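You operate a simulated robot arm through the tools that you are given. There is no shell and no other tool.

You run a simulated robot arm. Do the job below in one go: nothing can be reset, and whatever is moved stays where it is left.

## Task
Fit the 20 ml tube in the dose slide and dose the jar on the jar slide once.
Fine: the old tube goes on the wide mat; push the jar slide in and leave it in. Set down upright: square tube.
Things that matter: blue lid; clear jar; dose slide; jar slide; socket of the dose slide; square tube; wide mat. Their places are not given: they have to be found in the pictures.

The check looks at the end state, three seconds after you hand in, the way a careful person would. Anything else that was tipped, shoved, dropped, spilled or broken makes it a failure.

## Robot
A 7-joint arm with a two-finger parallel gripper, fixed in place. Base frame: the origin is at the foot of the arm, x ahead of it, y to its left, z up. Units: cm, degrees, N and s.
Its first joint turns from -166.0 to 166.0 degrees. Payload 1.57 kg.
The TCP is the grasp point between the finger pads, 3 cm short of the fingertips. In the tool frame z runs along the fingers and y along their closing line. Largest opening 11 cm; finger width 2.4, thickness 1.2; the body of the gripper, 4.8 by 11.2 cm, starts 7.8 cm behind the TCP.
Orientation is that of the tool frame in the base frame, as a unit quaternion [w, x, y, z]. With the fingers straight down and closing along the base's y, the tool's x points along the base's -x, its y along +y and its z along -z.

## Interface
- The arm moves only by the tool step_arm. Its argument "motion" is a list of rows, each an object of numbers (a shift or turn left out is 0, a gripper value left out holds the last): "tx", "ty", "tz": the shift along the base's x, y, z in cm; "wx", "wy", "wz": the turn, a rotation vector about the base's x, y, z in degrees; "fingers": the gripper command, from -1 (fully open) to 1 (shut), values between in proportion. In form: [{"tx": .., "ty": .., "tz": .., "wx": .., "wy": .., "wz": .., "fingers": ..}, ...]. A call has 1 to 20 rows; each row is the pose to reach, as a shift and turn from the pose commanded when the call began. A row lasts 0.2 s, in which the tool goes at most 5 cm and 8.6 degrees; a call with a longer step from one row to the next is refused whole, and so is a gripper value outside its range. A pose out of reach is approached as far as the arm can. The call stops where the force on the tool passes 40 N (or 10 N more than at its start, if that is more) or the arm is blocked; 0.2 s more then pass. The fingers move at their own pace (about 10.8 cm/s each) and stop on an object; they squeeze with about 25 N. The grip force told is the motor's: it shows also when the fingers shut on nothing. Time passes only in rows, and 0.2 s behind the last, so rows that repeat a pose let the fingers close. It gives the time, the measured TCP pose, the force on the tool (base axes), the opening and the grip force at its end, in the units of the frame above (readings bear some noise), with the torque about the TCP (base axes, N m) and any sound that the robot's microphone picked up.
- Cameras (640 x 400 px; columns grow to the right, rows downward): "scene" is fixed at [39.93, -64.98, 157.54]; the picture's right is [0.89, 0.45, 0.00], its down [0.43, -0.86, -0.28] and it looks along [-0.13, 0.25, -0.96] (base axes); focal length 299 px, centre (320, 200). "wrist" rides on the gripper at [7, 1.6, -14.1] in the tool frame; the picture's right is [-0.23, 0.97, 0.00], its down [-0.85, -0.20, -0.48] and it looks along [-0.47, -0.11, 0.88] (tool axes); focal length 222 px, centre (320, 200).
- get_image(camera): a new picture of that camera. It takes no simulated time.
- slide_trunk(by): slides the trunk up (or, below 0, down) by that many cm; the arm rides with it, the base frame stays. It gives what a move gives, with no picture.
- probe_pixels(camera, pixels): there is no depth. For up to 12 entries [column, row, z] of the newest picture of that camera ("zoom" is the newest enlarged one), the place [x, y] in the base frame at which the ray of that pixel passes the height z, good to about 0.2 cm. It takes no simulated time.
- zoom(camera, box): a new picture of the part [left, top, right, bottom] of that camera's present view, enlarged. It takes no simulated time.
- job_done(): hands the job in; it is judged then, once.

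Unless the task says otherwise, let go and move clear before handing in.

The tools are called as name(argument=value, ...) on one line, values as JSON. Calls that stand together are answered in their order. step_arm: Moves the arm, as the interface text tells. Its arguments: {"type":"object","properties":{"motion":{"type":"array","items":{"type":"object","properties":{"tx":{"type":"number"},"ty":{"type":"number"},"tz":{"type":"number"},"wx":{"type":"number"},"wy":{"type":"number"},"wz":{"type":"number"},"fingers":{"type":"number"}}}}},"required":["motion"]} The other tools are called the same way: slide_trunk (by) slides the trunk up or down; get_image (camera) takes a picture; probe_pixels (camera, pixels) gives the place at which the rays of pixels pass given heights; zoom (camera, box) takes an enlarged picture of a part of a camera's view; job_done () hands the job in.

At the start:

```text
time: 0.0
tcp_pos: [40.22, -29.95, 114.94]
tool_rot: [-0.001, 0.0, 1.0, 0.0]
wrist_force: [0.6, -0.1, -0.3]
torque: [-0.04, -0.02, 0.0]
grip_width: 11.0
grip_force: 0.1
trunk travel left (down, up): [-50.0, 11.0]
```

scene: 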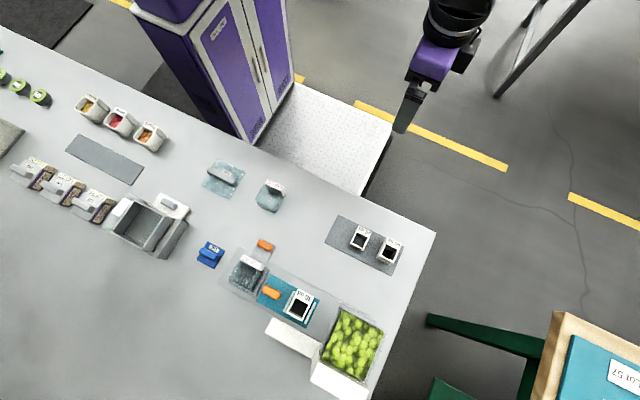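
wrist: 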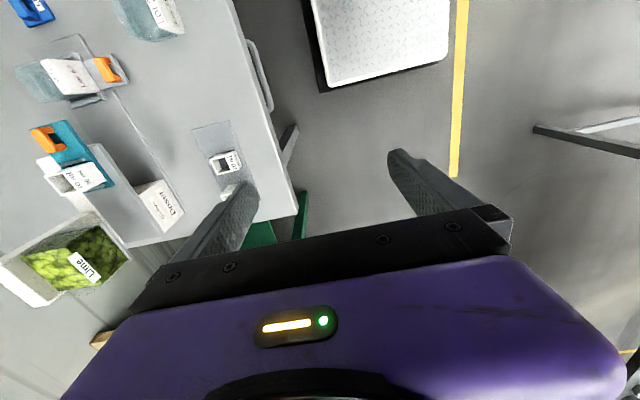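

The scene picture shows a table with a dosing machine around (280,300), tubes on a grey mat near (365,245), and a blue lid near (210,253). I'll zoom in to identify each item before moving.

zoom(camera="scene", box=[220, 230, 400, 400])

zoom(camera="scene", box=[310, 200, 420, 290])

zoom(camera="scene", box=[180, 140, 300, 280])

zoom(camera="scene", box=[0, 60, 200, 260])

```text
2.35 times, centred on (310, 315) of scene
```

zoom: 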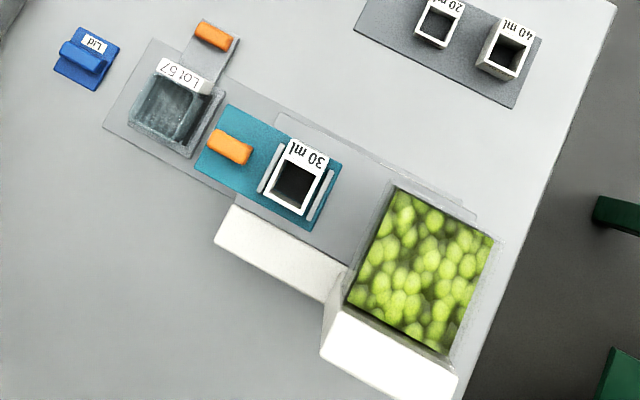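

```text
4.44 times, centred on (365, 245) of scene
```

zoom: 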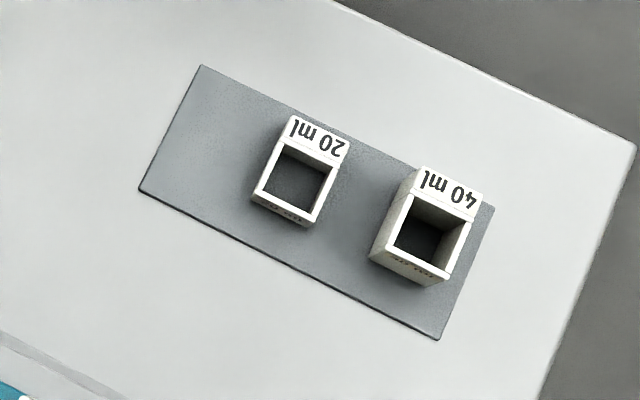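

```text
2.86 times, centred on (240, 210) of scene
```

zoom: 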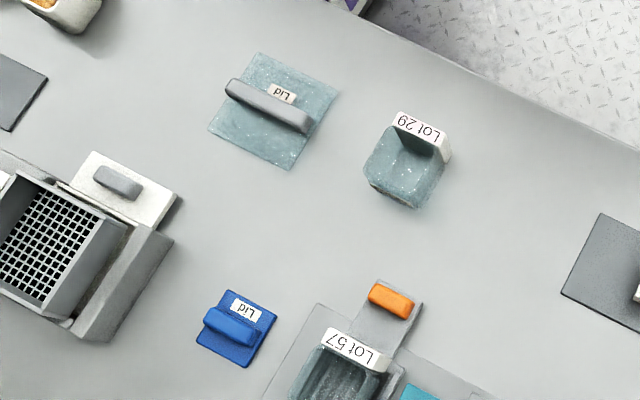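

```text
2.00 times, centred on (100, 160) of scene
```

zoom: 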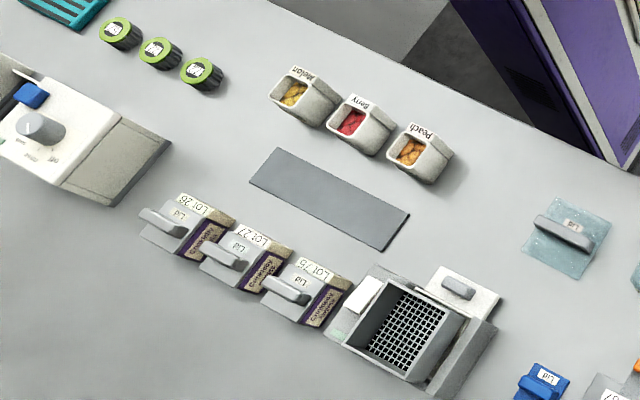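

The scene zooms show the dosing machine with a 30 ml tube in the teal dose slide, the 20 and 40 ml tubes on a grey mat, and a second grey mat near (105,160). I need the table height, so I'll zoom the wrist view and probe shared points in both cameras.

zoom(camera="wrist", box=[0, 0, 320, 300])

probe_pixels(camera="scene", pixels=[[435, 232, 0], [435, 232, 80], [342, 216, 0], [342, 216, 80], [389, 276, 0], [389, 276, 80]])

probe_pixels(camera="wrist", pixels=[[298, 215, 0], [298, 215, 80], [192, 129, 0], [192, 129, 80], [230, 121, 0], [230, 121, 80]])

```text
1.33 times, centred on (160, 150) of wrist
```

zoom: 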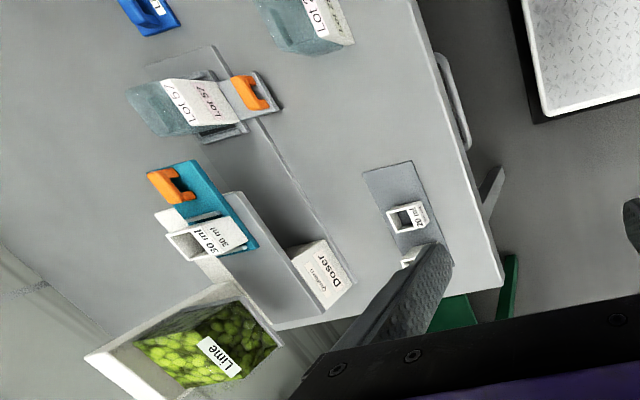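

```text
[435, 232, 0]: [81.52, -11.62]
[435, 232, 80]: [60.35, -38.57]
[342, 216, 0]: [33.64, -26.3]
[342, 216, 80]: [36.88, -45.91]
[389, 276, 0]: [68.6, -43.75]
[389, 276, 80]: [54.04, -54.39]
```

```text
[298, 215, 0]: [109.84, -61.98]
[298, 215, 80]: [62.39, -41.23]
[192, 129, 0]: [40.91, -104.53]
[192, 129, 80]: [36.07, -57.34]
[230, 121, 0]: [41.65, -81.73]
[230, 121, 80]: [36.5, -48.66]
```

Intersecting the two cameras' rays puts the table corner (435,232) near [59,-40] and the table top at about z=84.5. Next I'll probe the main objects at that height.

probe_pixels(camera="scene", pixels=[[342, 216, 84.5], [325, 240, 84.5], [404, 249, 84.5], [389, 276, 84.5], [78, 134, 84.5], [65, 154, 84.5], [144, 167, 84.5], [132, 185, 84.5], [435, 232, 84.5]])

zoom(camera="wrist", box=[0, 0, 200, 125])

zoom(camera="wrist", box=[0, 100, 220, 237])

zoom(camera="scene", box=[220, 230, 330, 340])

zoom(camera="scene", box=[260, 270, 390, 400])

```text
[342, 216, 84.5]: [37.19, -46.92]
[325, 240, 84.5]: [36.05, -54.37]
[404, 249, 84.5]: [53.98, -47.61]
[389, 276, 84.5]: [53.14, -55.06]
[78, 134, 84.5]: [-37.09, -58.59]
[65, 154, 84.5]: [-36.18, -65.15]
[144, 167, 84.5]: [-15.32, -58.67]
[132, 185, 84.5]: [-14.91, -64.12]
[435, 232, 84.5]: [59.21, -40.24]
```

```text
3.20 times, centred on (100, 62) of wrist
```

zoom: 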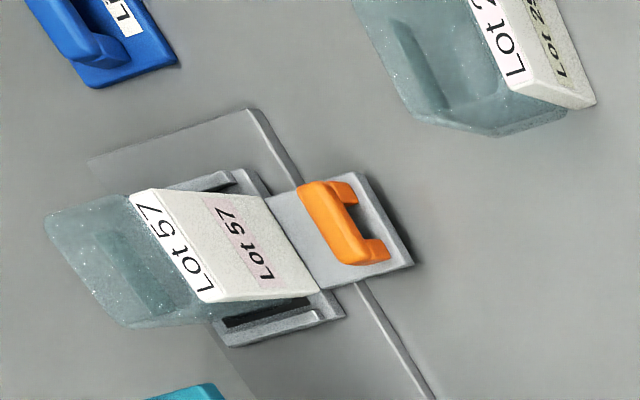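

```text
2.91 times, centred on (110, 168) of wrist
```

zoom: 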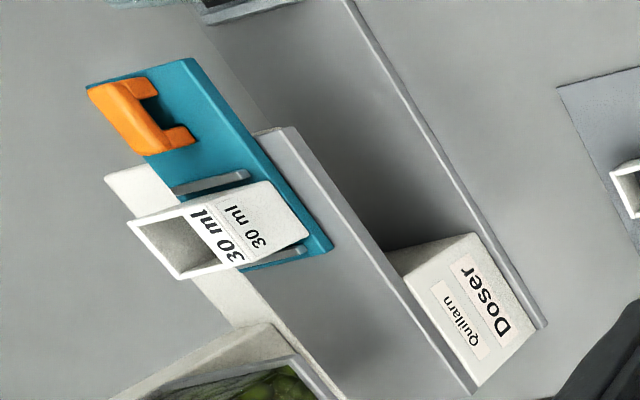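

```text
3.64 times, centred on (275, 285) of scene
```

zoom: 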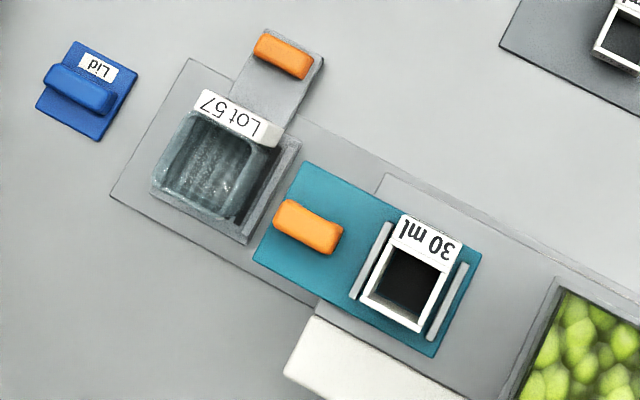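

```text
3.08 times, centred on (325, 335) of scene
```

zoom: 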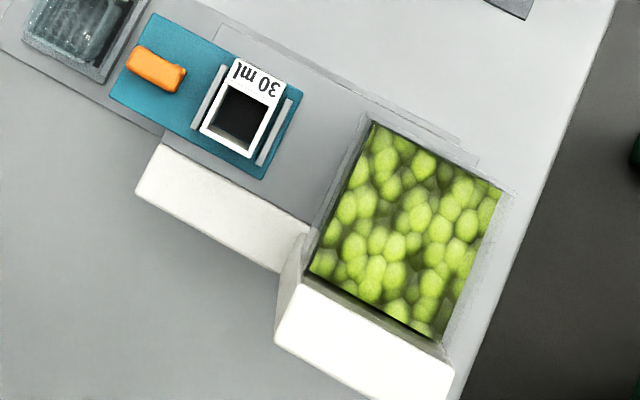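

The tube mat spans about x 36–54, y −47 to −55, and the second mat is about 21.5 × 6 cm at [−26,−61.5]. I'll probe the machine parts and zoom the left side for any other mats.

probe_pixels(camera="scene", pixels=[[264, 244, 90], [271, 292, 95], [300, 303, 98], [352, 343, 105], [248, 272, 92], [210, 253, 86], [360, 237, 90], [390, 250, 92]])

zoom(camera="scene", box=[0, 60, 100, 160])

zoom(camera="scene", box=[0, 0, 160, 100])

```text
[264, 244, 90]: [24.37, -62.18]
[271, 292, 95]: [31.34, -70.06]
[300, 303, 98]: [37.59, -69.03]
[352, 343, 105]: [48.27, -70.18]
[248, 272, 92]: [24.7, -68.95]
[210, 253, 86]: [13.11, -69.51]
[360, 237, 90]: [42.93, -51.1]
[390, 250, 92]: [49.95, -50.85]
```

```text
4.00 times, centred on (50, 110) of scene
```

zoom: 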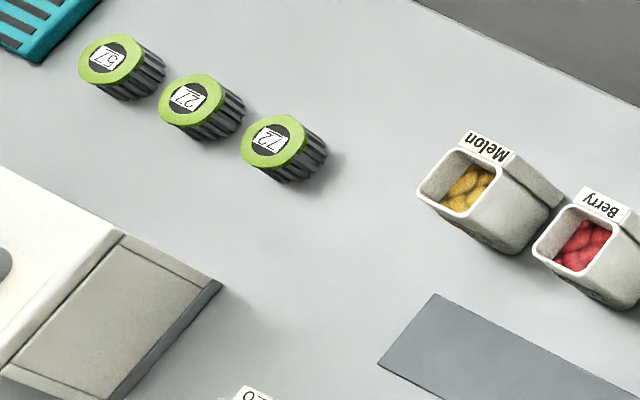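

```text
4.00 times, centred on (80, 50) of scene
```

zoom: 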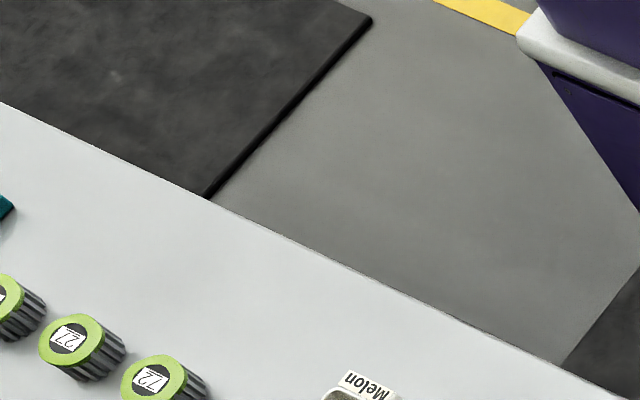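

The items are located roughly: jar handle near [24,−62], dose-slide handle [31,−70], old tube [37.6,−69], 20 ml tube [43,−51]. I'll move the arm above and beside the mat for closer wrist views.

step_arm(motion=[{"tx": -1.5, "ty": -4.2, "tz": 0}, {"tx": -3, "ty": -8.4, "tz": 0}, {"tx": -4.5, "ty": -12.6, "tz": -1}, {"tx": -6, "ty": -16.8, "tz": -3}, {"tx": -7, "ty": -20, "tz": -5}])

get_image(camera="wrist")

get_image(camera="scene")

```text
time: 1.2
tcp_pos: [33.14, -50.07, 110.07]
tool_rot: [0.0, 0.0, 1.0, -0.001]
wrist_force: [0.1, -0.9, 0.4]
torque: [-0.02, -0.03, 0.01]
grip_width: 11.0
grip_force: 0.1
trunk travel left (down, up): [-50.0, 11.0]
```

```text
taken
```

wrist: 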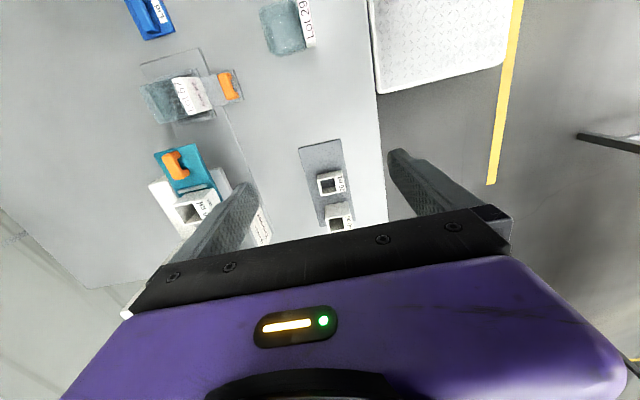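

```text
taken
```

scene: 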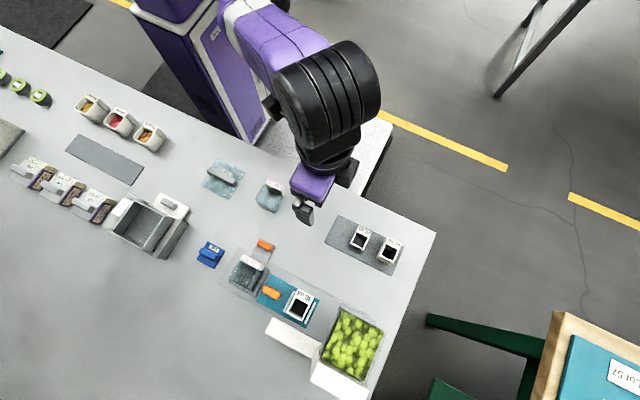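

The wrist view now shows the doser at left (150–270, 50–240) and the tube mat at (325,185). I'll zoom in on both.

zoom(camera="wrist", box=[120, 40, 280, 140])

zoom(camera="wrist", box=[130, 130, 290, 250])

zoom(camera="wrist", box=[280, 130, 390, 240])

zoom(camera="wrist", box=[100, 0, 340, 80])

```text
4.00 times, centred on (200, 90) of wrist
```

zoom: 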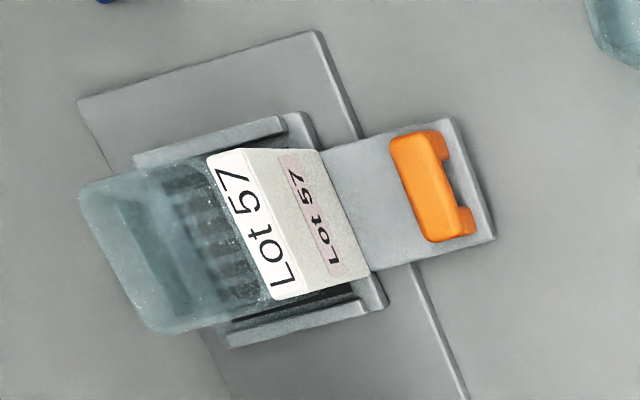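

```text
3.33 times, centred on (210, 190) of wrist
```

zoom: 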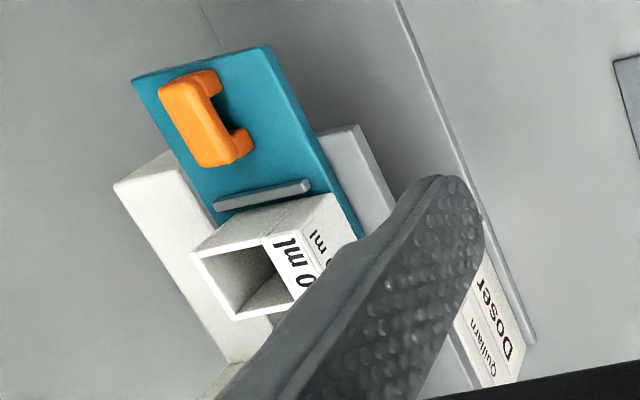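

```text
3.64 times, centred on (335, 185) of wrist
```

zoom: 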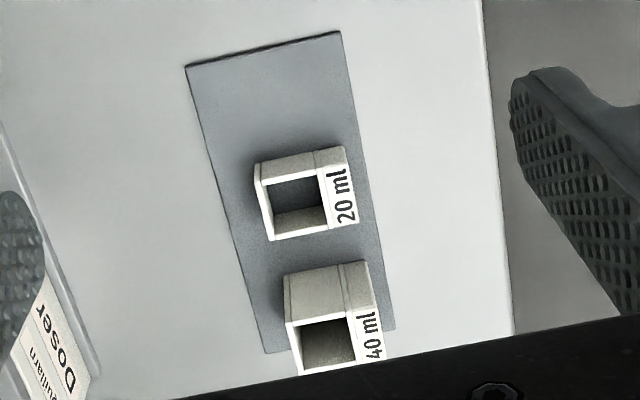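

```text
2.67 times, centred on (220, 40) of wrist
```

zoom: 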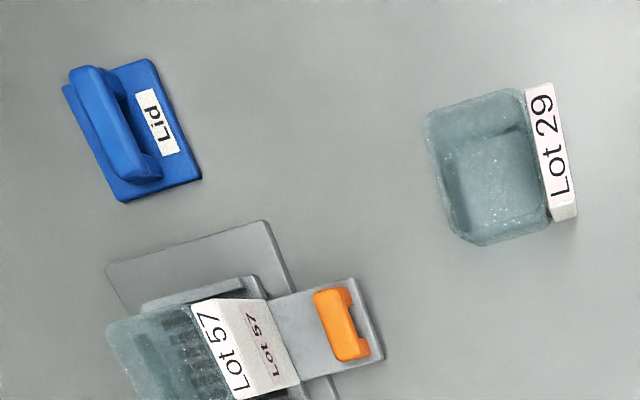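

The dose slide sits raised on a deck running along x, and the jar slide's handle points to +y with the label panel on the same side. I'll measure the 20 ml tube precisely from tight zooms of both cameras.

zoom(camera="scene", box=[340, 220, 404, 260])

zoom(camera="wrist", box=[300, 160, 364, 200])

```text
10.00 times, centred on (372, 240) of scene
```

zoom: 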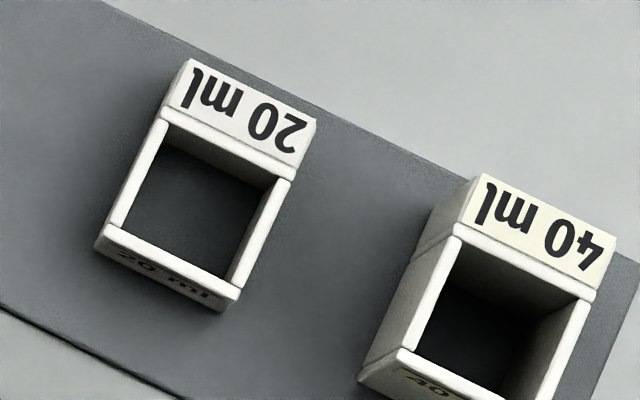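

```text
10.00 times, centred on (332, 180) of wrist
```

zoom: 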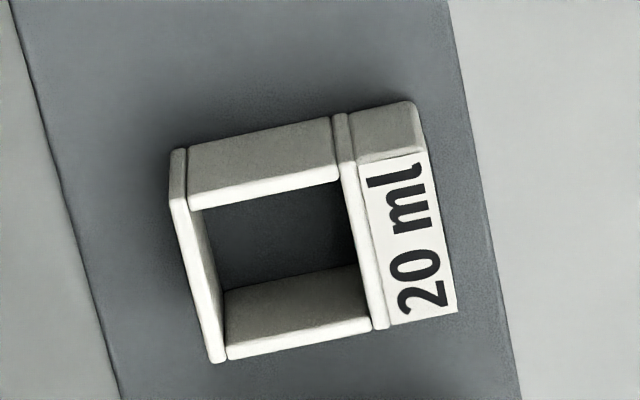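

The 20 ml tube is a four-walled open square with a label block on its +y side. I'll probe its rim and base corners in the wrist zoom at several heights.

probe_pixels(camera="zoom", pixels=[[172, 203, 86], [172, 203, 90], [212, 363, 86], [212, 363, 90], [378, 328, 86], [378, 328, 90], [430, 150, 86], [430, 150, 90], [455, 312, 86], [455, 312, 90], [172, 150, 84.5], [415, 102, 84.5]])

zoom(camera="scene", box=[340, 220, 404, 260])

probe_pixels(camera="zoom", pixels=[[100, 240, 86], [100, 240, 90], [237, 300, 86], [237, 300, 90], [290, 180, 86], [290, 180, 90], [187, 62, 86], [187, 62, 90], [315, 122, 86], [315, 122, 90], [95, 250, 84.5], [220, 310, 84.5]])

```text
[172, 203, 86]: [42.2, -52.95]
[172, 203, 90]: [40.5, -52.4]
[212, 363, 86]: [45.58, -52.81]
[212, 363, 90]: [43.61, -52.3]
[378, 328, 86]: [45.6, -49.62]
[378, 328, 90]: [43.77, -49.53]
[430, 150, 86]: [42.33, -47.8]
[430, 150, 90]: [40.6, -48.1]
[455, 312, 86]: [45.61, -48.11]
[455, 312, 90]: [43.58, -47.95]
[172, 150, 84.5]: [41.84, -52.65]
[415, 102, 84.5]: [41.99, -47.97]
```

```text
10.00 times, centred on (372, 240) of scene
```

zoom: 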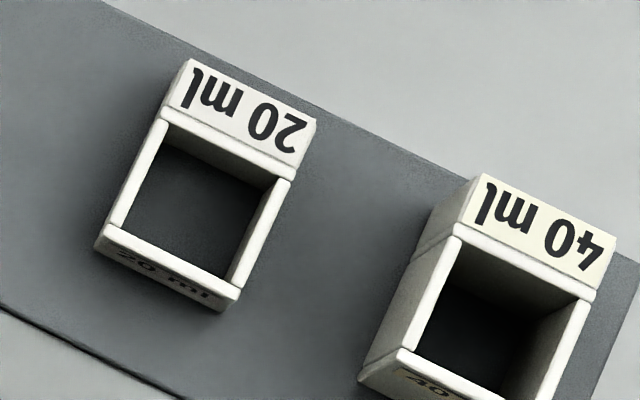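

```text
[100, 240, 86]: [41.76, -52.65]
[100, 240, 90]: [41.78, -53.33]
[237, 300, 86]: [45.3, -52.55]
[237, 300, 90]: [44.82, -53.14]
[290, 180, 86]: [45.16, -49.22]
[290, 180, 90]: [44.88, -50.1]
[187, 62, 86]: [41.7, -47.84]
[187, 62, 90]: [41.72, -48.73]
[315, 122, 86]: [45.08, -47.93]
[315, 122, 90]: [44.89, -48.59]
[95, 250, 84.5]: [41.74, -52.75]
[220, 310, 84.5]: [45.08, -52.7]
```

Both cameras agree: the 20 ml tube spans x 41.8–45.2, y −52.8 to −48.0 with its block, and its top is near z 87.1, so it is about 2.4 cm tall. Next I'll move the camera over the doser.

step_arm(motion=[{"tx": -1, "ty": -4, "tz": 1}, {"tx": -2, "ty": -8, "tz": 2}, {"tx": -3, "ty": -12, "tz": 2}, {"tx": -4.5, "ty": -16, "tz": 2}, {"tx": -4.5, "ty": -17.5, "tz": 2}])

get_image(camera="wrist")

zoom(camera="wrist", box=[220, 50, 420, 250])

```text
time: 2.4
tcp_pos: [28.75, -67.51, 112.12]
tool_rot: [0.0, 0.001, 1.0, 0.0]
wrist_force: [0.2, -0.5, -0.2]
torque: [-0.02, 0.01, -0.01]
grip_width: 11.0
grip_force: 0.0
trunk travel left (down, up): [-50.0, 11.0]
```

```text
taken
```

wrist: 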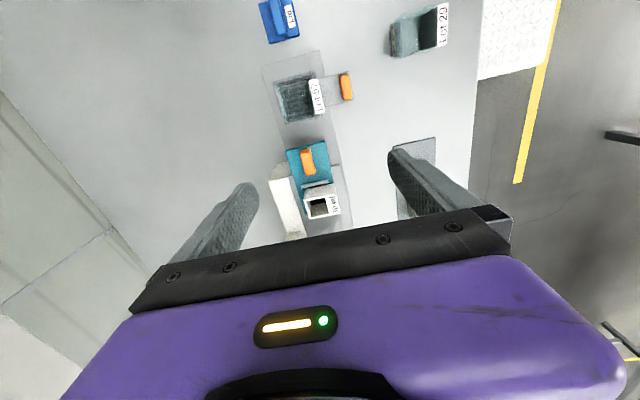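

```text
2.00 times, centred on (320, 150) of wrist
```

zoom: 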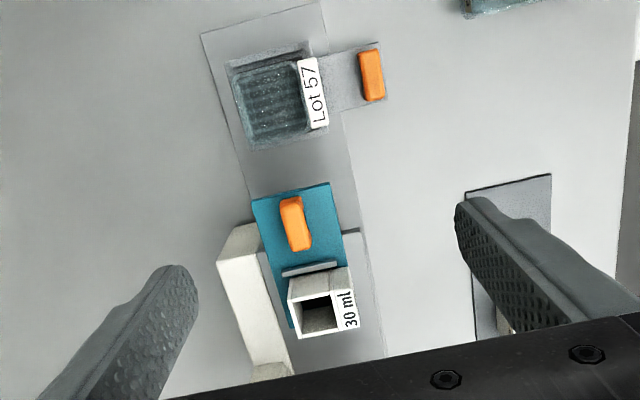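

The old 30 ml tube is near (320,203) of the wrist view, sitting on the teal slide behind its handle at (308,160). I'll take tight zooms for measurement.

zoom(camera="wrist", box=[260, 130, 372, 242])

probe_pixels(camera="zoom", pixels=[[320, 200, 95]])

zoom(camera="scene", box=[248, 270, 328, 330])

```text
3.57 times, centred on (316, 186) of wrist
```

zoom: 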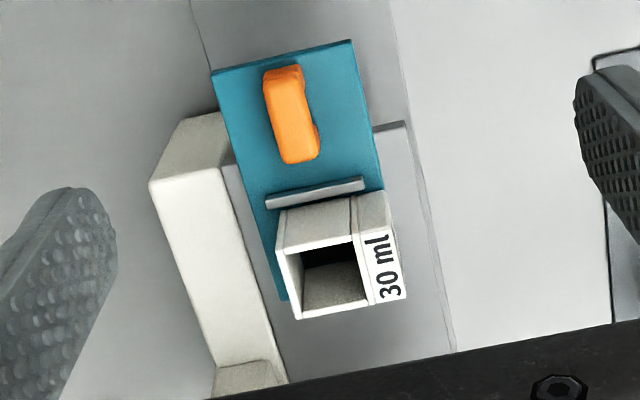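

```text
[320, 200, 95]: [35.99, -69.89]
```

```text
6.67 times, centred on (288, 300) of scene
```

zoom: 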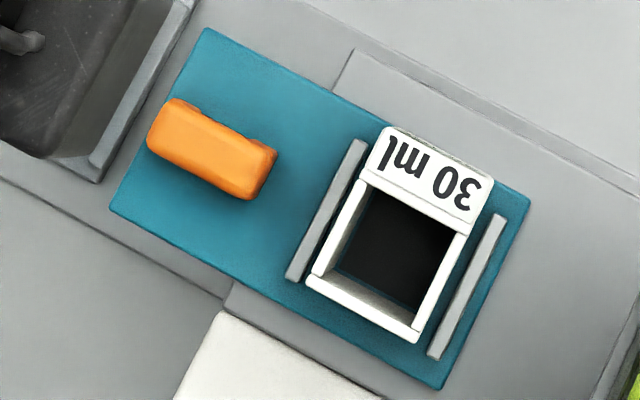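

Looking down the 30 ml tube, its bore appears dark with a thin teal edge, which suggests a drop hole under the present position. I'll triangulate the heights of the slide, tube, deck and handle.

probe_pixels(camera="zoom", pixels=[[205, 28, 90], [205, 28, 96], [110, 208, 90], [110, 208, 96], [530, 197, 94], [443, 390, 94], [383, 128, 90], [383, 128, 96], [492, 178, 96], [415, 340, 90], [415, 340, 96], [308, 278, 96]])

zoom(camera="wrist", box=[260, 130, 372, 242])

probe_pixels(camera="zoom", pixels=[[350, 40, 90], [350, 40, 96], [212, 72, 90], [212, 72, 96], [386, 233, 90], [386, 233, 96], [406, 297, 90], [406, 297, 96], [292, 318, 90], [292, 318, 96], [276, 247, 90], [276, 247, 96]])

```text
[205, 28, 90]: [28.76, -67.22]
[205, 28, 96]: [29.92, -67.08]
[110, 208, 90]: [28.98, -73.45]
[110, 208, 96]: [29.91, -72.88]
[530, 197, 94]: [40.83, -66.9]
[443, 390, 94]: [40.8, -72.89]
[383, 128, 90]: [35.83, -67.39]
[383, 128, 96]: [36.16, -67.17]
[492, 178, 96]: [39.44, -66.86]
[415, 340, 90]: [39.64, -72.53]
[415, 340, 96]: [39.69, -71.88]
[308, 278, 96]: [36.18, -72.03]
```

```text
3.57 times, centred on (316, 186) of wrist
```

zoom: 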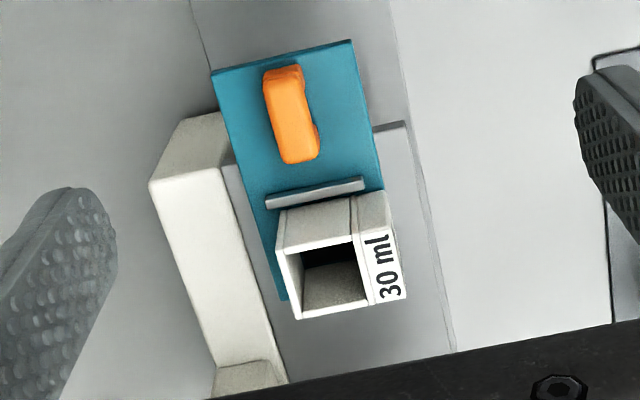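

```text
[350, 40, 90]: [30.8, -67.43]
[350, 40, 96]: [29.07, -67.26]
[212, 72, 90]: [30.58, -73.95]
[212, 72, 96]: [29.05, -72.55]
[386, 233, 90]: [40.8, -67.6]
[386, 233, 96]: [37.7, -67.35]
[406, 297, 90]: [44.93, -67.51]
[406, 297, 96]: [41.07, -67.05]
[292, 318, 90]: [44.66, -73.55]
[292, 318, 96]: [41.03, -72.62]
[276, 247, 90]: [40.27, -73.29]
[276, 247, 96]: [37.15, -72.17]
```

Triangulation gives the teal slide top at z≈94, spanning x 29.6–40.8 and y −67 to −73, with the 30 ml tube top at about 98.5. I'll back off in −x to see the hopper and how much clearance there is.

step_arm(motion=[{"tx": -4, "tz": 0}, {"tx": -8, "tz": 0}, {"tx": -12, "tz": 0}, {"tx": -12, "tz": 0}])

get_image(camera="wrist")

zoom(camera="wrist", box=[240, 100, 400, 240])

zoom(camera="scene", box=[300, 290, 396, 400])

```text
time: 3.4
tcp_pos: [16.92, -67.5, 112.29]
tool_rot: [0.001, 0.0, 1.0, 0.0]
wrist_force: [0.5, -0.1, 0.1]
torque: [0.0, 0.02, -0.01]
grip_width: 11.0
grip_force: 0.1
trunk travel left (down, up): [-50.0, 11.0]
```

```text
taken
```

wrist: 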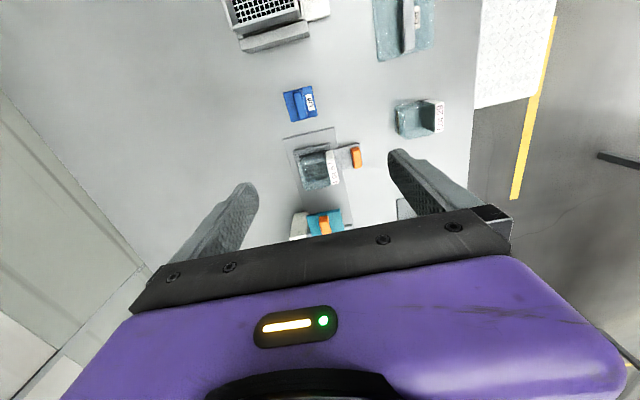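

```text
2.86 times, centred on (320, 170) of wrist
```

zoom: 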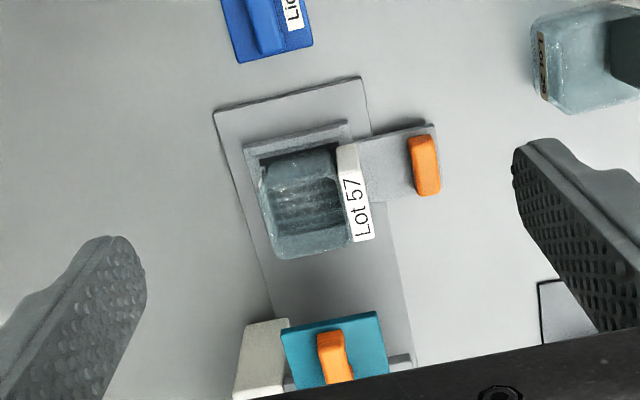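

```text
3.64 times, centred on (348, 345) of scene
```

zoom: 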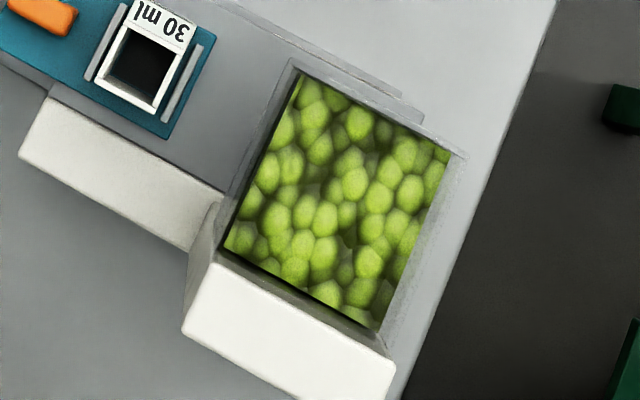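

That move hid the doser behind the gripper, since things on the +x side fall at the bottom of the image. I'll move to +x and higher so the hopper comes into the upper part of the view.

step_arm(motion=[{"tx": 2, "tz": 4}, {"tx": 6, "tz": 7, "ty": 1}, {"tx": 10.5, "ty": 2, "tz": 8}, {"tx": 15, "ty": 3, "tz": 9}, {"tx": 19.5, "ty": 4, "tz": 9}, {"tx": 24, "ty": 5, "tz": 9}, {"tx": 28, "ty": 6, "tz": 9}, {"tx": 28, "ty": 6, "tz": 9}])

get_image(camera="wrist")

zoom(camera="wrist", box=[200, 40, 400, 240])

```text
refused: row 2 steps farther than a row can; nothing moved
```

```text
taken
```

wrist: 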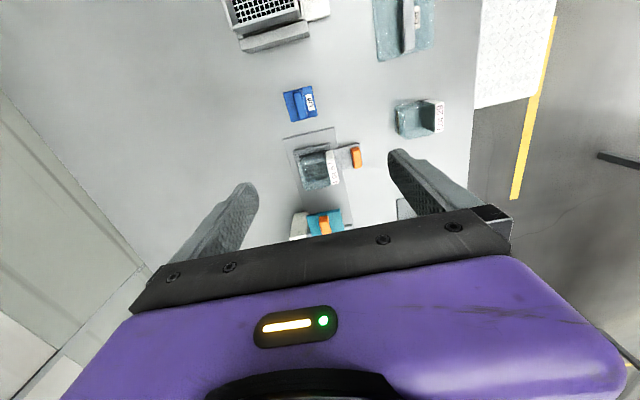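

```text
2.00 times, centred on (300, 140) of wrist
```

zoom: 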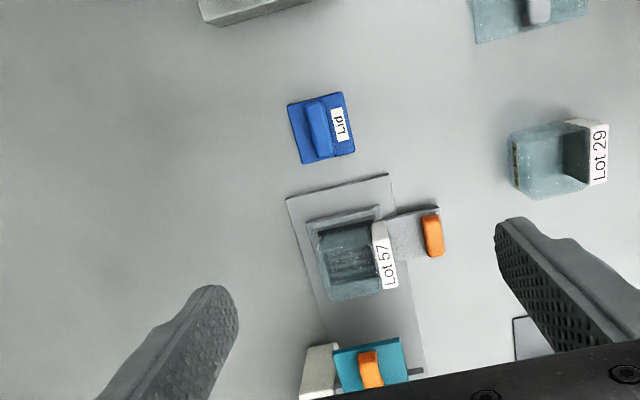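

The move was refused because row 2 stepped just over 5 cm, so the view at (320,225) is unchanged. I'll repeat it with smaller steps.

step_arm(motion=[{"tx": 2, "tz": 3.5}, {"tx": 5, "tz": 7, "ty": 1}, {"tx": 9, "ty": 2, "tz": 9}, {"tx": 13, "ty": 3, "tz": 9}, {"tx": 17.5, "ty": 4, "tz": 9}, {"tx": 22, "ty": 5, "tz": 9}, {"tx": 26, "ty": 6, "tz": 9}, {"tx": 28, "ty": 6, "tz": 9}])

get_image(camera="wrist")

zoom(camera="wrist", box=[200, 40, 400, 240])

```text
time: 5.2
tcp_pos: [44.87, -61.49, 120.94]
tool_rot: [-0.001, 0.001, 1.0, 0.0]
wrist_force: [0.2, 0.0, -0.3]
torque: [-0.02, -0.02, 0.0]
grip_width: 11.0
grip_force: 0.0
trunk travel left (down, up): [-50.0, 11.0]
```

```text
taken
```

wrist: 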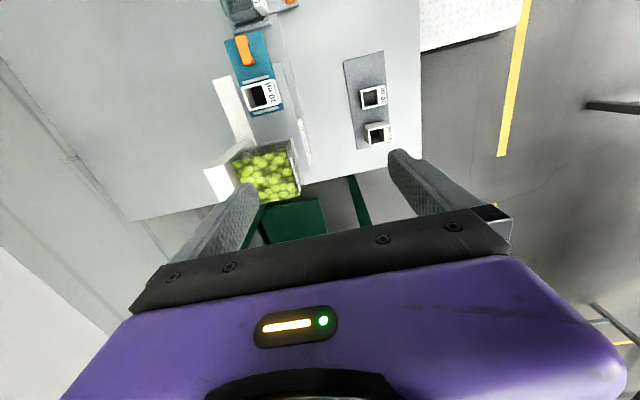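

```text
2.00 times, centred on (300, 140) of wrist
```

zoom: 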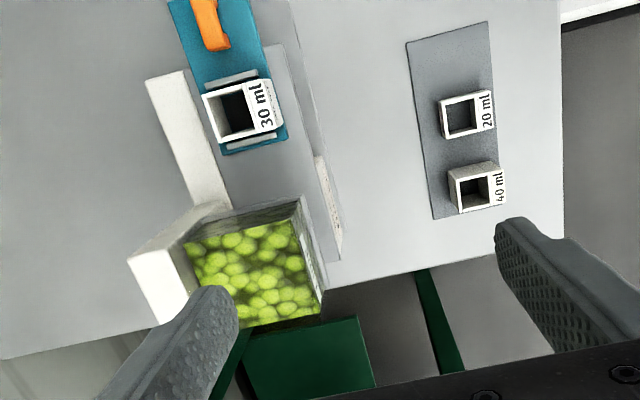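

Now the hopper is visible at wrist (265,170), a clear-walled box with a white block on its −y side. I'll take tight zooms from both cameras to triangulate its corners.

zoom(camera="wrist", box=[200, 60, 310, 210])

probe_pixels(camera="zoom", pixels=[[320, 200, 95]])

zoom(camera="scene", box=[300, 290, 396, 400])

probe_pixels(camera="zoom", pixels=[[290, 60, 100], [290, 60, 110], [215, 250, 100], [215, 250, 110], [463, 155, 100], [463, 155, 110], [390, 350, 100], [390, 350, 110], [52, 95, 92], [52, 95, 98], [220, 190, 92], [410, 118, 90]])

```text
2.67 times, centred on (255, 135) of wrist
```

zoom: 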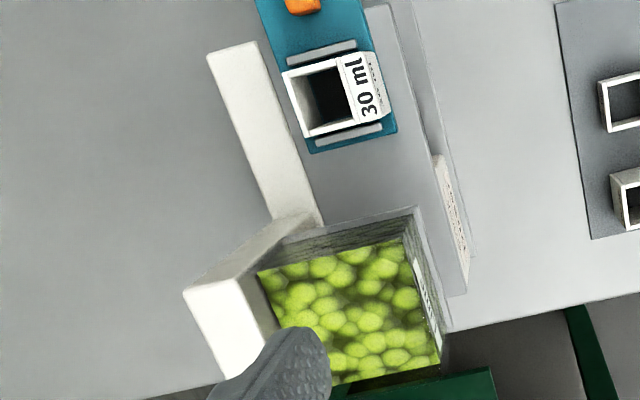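

```text
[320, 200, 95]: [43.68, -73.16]
```

```text
3.64 times, centred on (348, 345) of scene
```

zoom: 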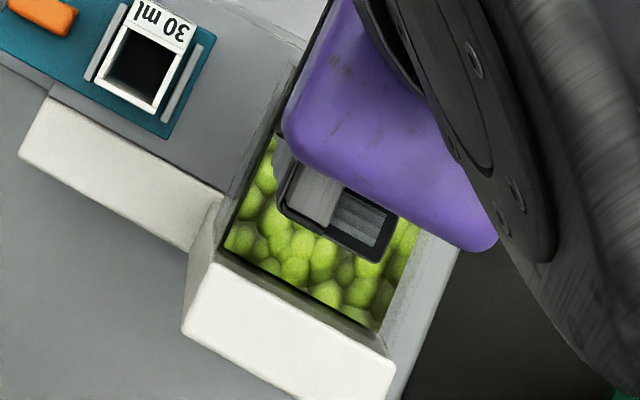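

```text
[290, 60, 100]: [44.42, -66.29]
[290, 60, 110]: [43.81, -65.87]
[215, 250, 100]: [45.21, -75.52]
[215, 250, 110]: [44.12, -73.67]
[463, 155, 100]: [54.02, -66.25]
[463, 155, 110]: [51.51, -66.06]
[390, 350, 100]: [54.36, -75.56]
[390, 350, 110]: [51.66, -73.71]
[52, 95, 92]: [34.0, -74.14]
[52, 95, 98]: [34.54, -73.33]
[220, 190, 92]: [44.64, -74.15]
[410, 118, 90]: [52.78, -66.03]
```

The arm hid part of the hopper in the scene view, but the earlier scene pixels still hold. I'll probe the same hopper corners in the wrist zoom.

zoom(camera="wrist", box=[220, 120, 316, 210])

probe_pixels(camera="zoom", pixels=[[320, 200, 100], [320, 200, 110]])

```text
4.44 times, centred on (268, 165) of wrist
```

zoom: 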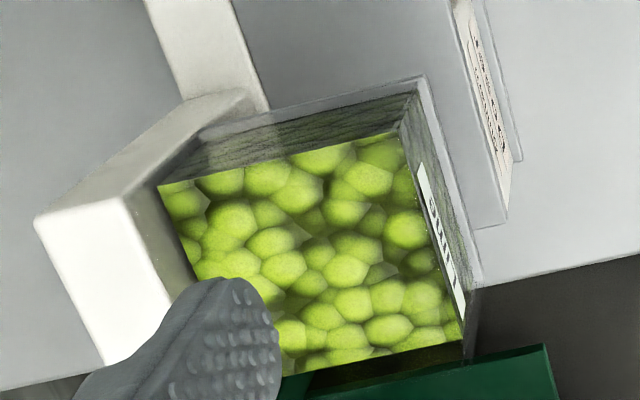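

```text
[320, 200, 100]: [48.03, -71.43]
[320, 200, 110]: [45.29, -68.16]
```

In the wrist zoom the outer line (425,78) should be the hopper's lower edge and the green boundary (400,132) its top edge. I'll probe both at several heights.

probe_pixels(camera="zoom", pixels=[[425, 78, 94], [425, 78, 100], [425, 78, 106], [400, 132, 94], [400, 132, 100], [400, 132, 106], [160, 185, 100], [160, 185, 106], [462, 345, 100], [462, 345, 106], [35, 218, 100], [35, 218, 106]])

zoom(camera="scene", box=[300, 290, 396, 400])

probe_pixels(camera="zoom", pixels=[[303, 75, 94], [303, 75, 100], [303, 75, 106], [290, 60, 94], [224, 245, 100], [224, 245, 106], [378, 330, 100], [378, 330, 106], [212, 262, 100], [212, 262, 106], [185, 335, 100], [185, 335, 106]])

```text
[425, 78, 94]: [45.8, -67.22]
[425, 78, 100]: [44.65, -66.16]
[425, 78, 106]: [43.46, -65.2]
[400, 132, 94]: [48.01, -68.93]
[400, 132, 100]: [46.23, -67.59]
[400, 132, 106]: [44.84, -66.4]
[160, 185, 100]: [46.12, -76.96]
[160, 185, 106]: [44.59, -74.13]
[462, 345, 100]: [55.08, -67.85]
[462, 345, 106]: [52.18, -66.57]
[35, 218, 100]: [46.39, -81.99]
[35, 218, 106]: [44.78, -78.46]
```

```text
3.64 times, centred on (348, 345) of scene
```

zoom: 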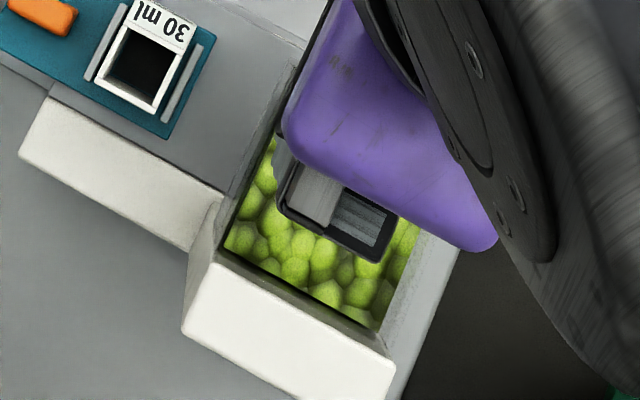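

```text
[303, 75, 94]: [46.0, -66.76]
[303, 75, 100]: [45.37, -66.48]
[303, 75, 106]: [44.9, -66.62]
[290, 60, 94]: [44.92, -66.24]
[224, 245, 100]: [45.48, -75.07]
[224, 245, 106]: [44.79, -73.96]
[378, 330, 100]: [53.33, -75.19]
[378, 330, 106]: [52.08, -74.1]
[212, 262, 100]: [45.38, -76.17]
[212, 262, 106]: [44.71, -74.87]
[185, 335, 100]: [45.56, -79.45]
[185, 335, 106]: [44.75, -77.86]
```

The matching rays put the hopper's −x wall at x≈44.4 between about z 100 and 106+, so I'll have to tilt the gripper back when pushing the dose slide. Next I'll turn the wrist −90° about z on the +y side to see the jar slide and the space under the deck.

step_arm(motion=[{"tx": -1.4, "ty": 1, "wz": -8.2}, {"tx": -2.8, "ty": 2, "wz": -16.4}, {"tx": -4.2, "ty": 3, "wz": -24.6, "tz": -1}, {"tx": -5.6, "ty": 4, "wz": -32.8, "tz": -2}, {"tx": -7, "ty": 5, "wz": -41, "tz": -3}, {"tx": -8.4, "ty": 6, "wz": -49.2, "tz": -4}, {"tx": -9.8, "ty": 7, "wz": -57.4, "tz": -5}, {"tx": -11.2, "ty": 8, "wz": -65.6, "tz": -6}, {"tx": -12.6, "ty": 9, "wz": -73.8, "tz": -7}, {"tx": -14, "ty": 10, "wz": -82, "tz": -8}, {"tx": -15, "ty": 11, "wz": -90, "tz": -9}, {"tx": -15, "ty": 11, "wz": -90, "tz": -9}])

get_image(camera="wrist")

zoom(camera="wrist", box=[200, 40, 440, 220])

```text
time: 7.8
tcp_pos: [29.52, -50.72, 111.92]
tool_rot: [-0.001, 0.708, 0.706, 0.0]
wrist_force: [-0.3, 0.2, -0.1]
torque: [0.01, 0.0, -0.02]
grip_width: 11.0
grip_force: 0.1
trunk travel left (down, up): [-50.0, 11.0]
```

```text
taken
```

wrist: 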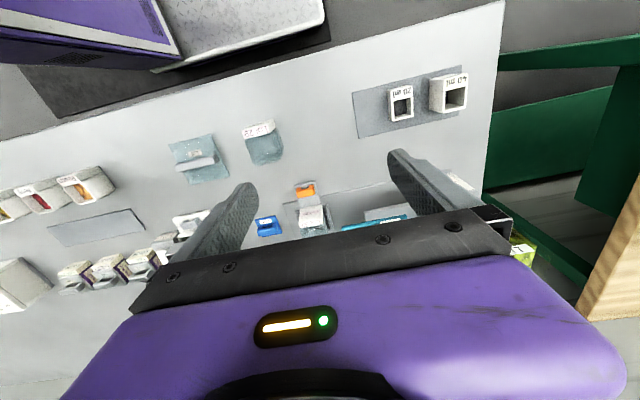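

```text
2.22 times, centred on (320, 130) of wrist
```

zoom: 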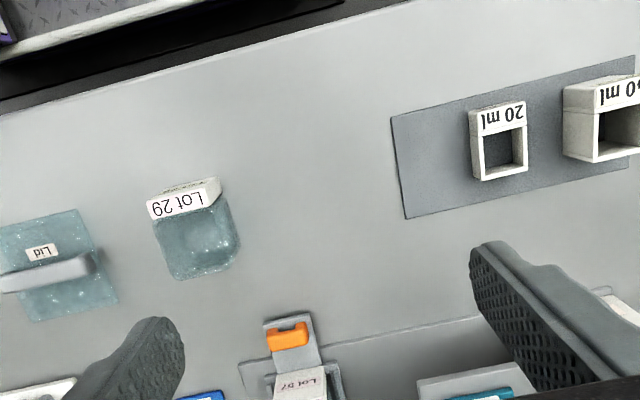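

This view is blocked by the gripper below row 230, so only the jar-slide handle at (305,190) shows. I'll tilt the tool 35° toward −y and lower a little to look under the deck.

step_arm(motion=[{"tx": 0.5, "ty": -0.6, "wx": -7, "tz": -2.5}, {"tx": 1, "ty": -1.2, "wx": -14, "tz": -5}, {"tx": 1.5, "ty": -1.8, "wx": -21, "tz": -7.5}, {"tx": 2, "ty": -2.4, "wx": -28, "tz": -10}, {"tx": 2.5, "ty": -3, "wx": -35, "tz": -12.5}, {"tx": 2.5, "ty": -3, "wx": -35, "tz": -12.5}])

get_image(camera="wrist")

zoom(camera="wrist", box=[220, 80, 420, 240])

```text
time: 9.2
tcp_pos: [32.32, -53.4, 99.43]
tool_rot: [0.213, 0.675, 0.674, -0.213]
wrist_force: [0.0, -0.4, -0.1]
torque: [-0.02, 0.01, 0.02]
grip_width: 10.99
grip_force: 0.0
trunk travel left (down, up): [-50.0, 11.0]
```

```text
taken
```

wrist: 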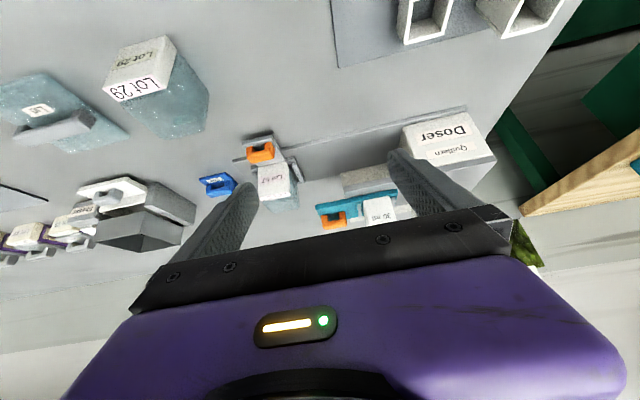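

```text
2.50 times, centred on (320, 160) of wrist
```

zoom: 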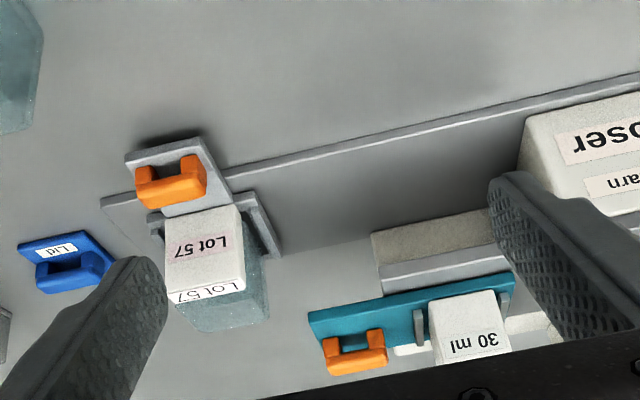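

The space under the deck is open from the +y side, and the jar slide straddles the base-plate ridge with a U-shaped orange handle at (260,152). I'll measure that handle and the jar in both cameras.

zoom(camera="wrist", box=[230, 120, 310, 220])

probe_pixels(camera="zoom", pixels=[[320, 200, 90]])

zoom(camera="scene", box=[224, 230, 304, 290])

```text
4.00 times, centred on (270, 170) of wrist
```

zoom: 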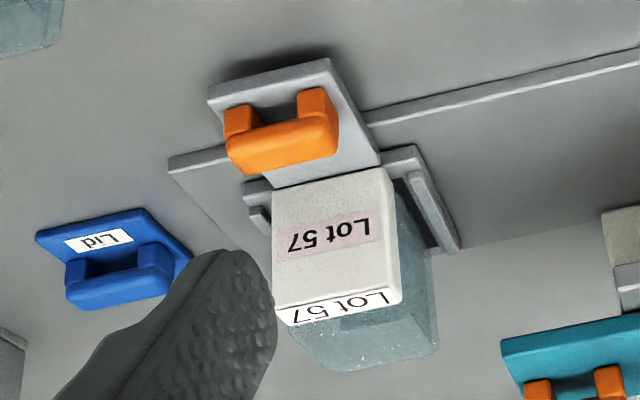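

```text
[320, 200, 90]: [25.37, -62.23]
```

```text
6.67 times, centred on (264, 260) of scene
```

zoom: 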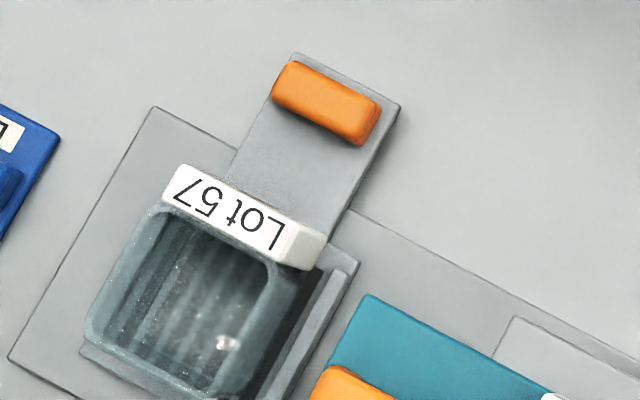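

The handle bar runs along x in both zooms: scene (272–382, 68–145) and wrist (225–338, 88–175). I'll probe matching corners of the bar and slide plate.

probe_pixels(camera="zoom", pixels=[[292, 53, 84], [292, 53, 90], [400, 103, 84], [400, 103, 90], [284, 64, 84], [284, 64, 90], [272, 102, 84], [272, 102, 90], [382, 104, 84], [382, 104, 90], [362, 145, 84], [362, 145, 90]])

zoom(camera="wrist", box=[245, 130, 285, 165])

probe_pixels(camera="zoom", pixels=[[320, 200, 84], [320, 200, 90]])

```text
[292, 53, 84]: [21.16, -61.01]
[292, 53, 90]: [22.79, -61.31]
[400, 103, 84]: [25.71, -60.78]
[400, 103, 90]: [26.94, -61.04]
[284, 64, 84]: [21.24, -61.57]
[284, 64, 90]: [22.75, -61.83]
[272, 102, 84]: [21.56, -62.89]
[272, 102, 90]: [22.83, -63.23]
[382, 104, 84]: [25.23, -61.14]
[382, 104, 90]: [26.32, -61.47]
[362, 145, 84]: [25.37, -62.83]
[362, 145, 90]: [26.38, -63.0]
```

```text
11.43 times, centred on (265, 148) of wrist
```

zoom: 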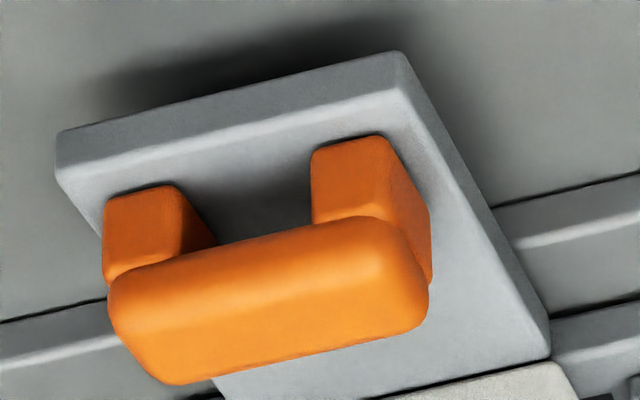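

```text
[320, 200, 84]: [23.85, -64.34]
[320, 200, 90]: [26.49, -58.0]
```

This zoom clearly shows the plate's end face and the raised bar on two feet. I'll probe its plate and bar corners to get heights.

probe_pixels(camera="zoom", pixels=[[58, 170, 84], [58, 170, 90], [405, 92, 84], [405, 92, 90], [58, 135, 84], [58, 135, 90], [175, 383, 84], [175, 383, 90], [428, 318, 84], [428, 318, 90], [110, 285, 84], [110, 285, 90]])

probe_pixels(camera="wrist", pixels=[[370, 192, 84], [370, 192, 94], [325, 210, 84], [325, 210, 94]])

```text
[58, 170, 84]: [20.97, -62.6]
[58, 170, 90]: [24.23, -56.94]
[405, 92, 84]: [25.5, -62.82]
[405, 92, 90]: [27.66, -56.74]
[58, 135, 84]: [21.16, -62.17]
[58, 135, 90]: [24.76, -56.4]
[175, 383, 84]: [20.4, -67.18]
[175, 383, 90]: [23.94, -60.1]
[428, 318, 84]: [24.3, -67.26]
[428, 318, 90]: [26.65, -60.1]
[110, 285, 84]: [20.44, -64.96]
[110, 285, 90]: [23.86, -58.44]
```

```text
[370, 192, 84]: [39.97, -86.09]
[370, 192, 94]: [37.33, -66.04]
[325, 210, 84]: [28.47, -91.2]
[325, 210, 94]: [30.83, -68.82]
```

Triangulation puts the jar-slide bar at x 22.3–25.9, y −61.7 to −63.1, top z≈87.6, with the plate top at z≈85.8. I'll straighten the tool and hover over the bar, closing along x with a partial opening.

step_arm(motion=[{"tx": -1.6, "ty": -1.8, "tz": 1, "wx": 7, "fingers": -0.1}, {"tx": -3.2, "ty": -3.6, "tz": 1, "wx": 14}, {"tx": -4.8, "ty": -5.4, "tz": 1, "wx": 21}, {"tx": -6.4, "ty": -7.2, "tz": 0, "wx": 28}, {"tx": -8.2, "ty": -9, "tz": -3, "wx": 35}, {"tx": -8.2, "ty": -9, "tz": -5, "wx": 35}, {"tx": -8.2, "ty": -9, "tz": -5, "wx": 35}])

get_image(camera="wrist")

get_image(camera="scene")

```text
time: 10.8
tcp_pos: [24.23, -62.37, 94.5]
tool_rot: [0.0, 0.707, 0.708, 0.0]
wrist_force: [-0.8, -0.1, -0.1]
torque: [-0.02, 0.01, -0.01]
grip_width: 6.06
grip_force: 0.0
trunk travel left (down, up): [-50.0, 11.0]
```

```text
taken
```

wrist: 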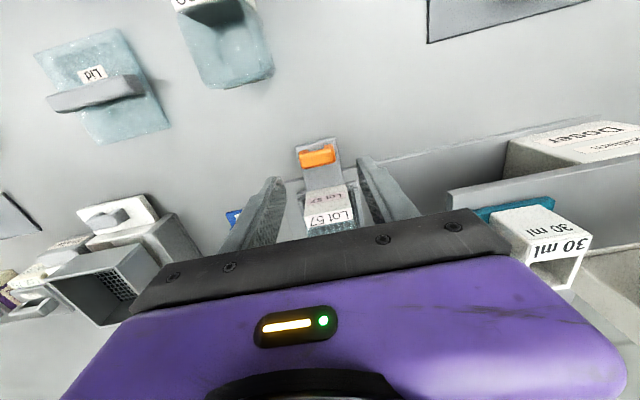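

```text
taken
```

scene: 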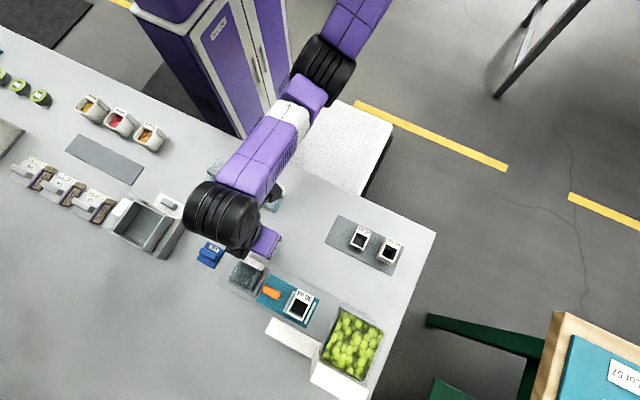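

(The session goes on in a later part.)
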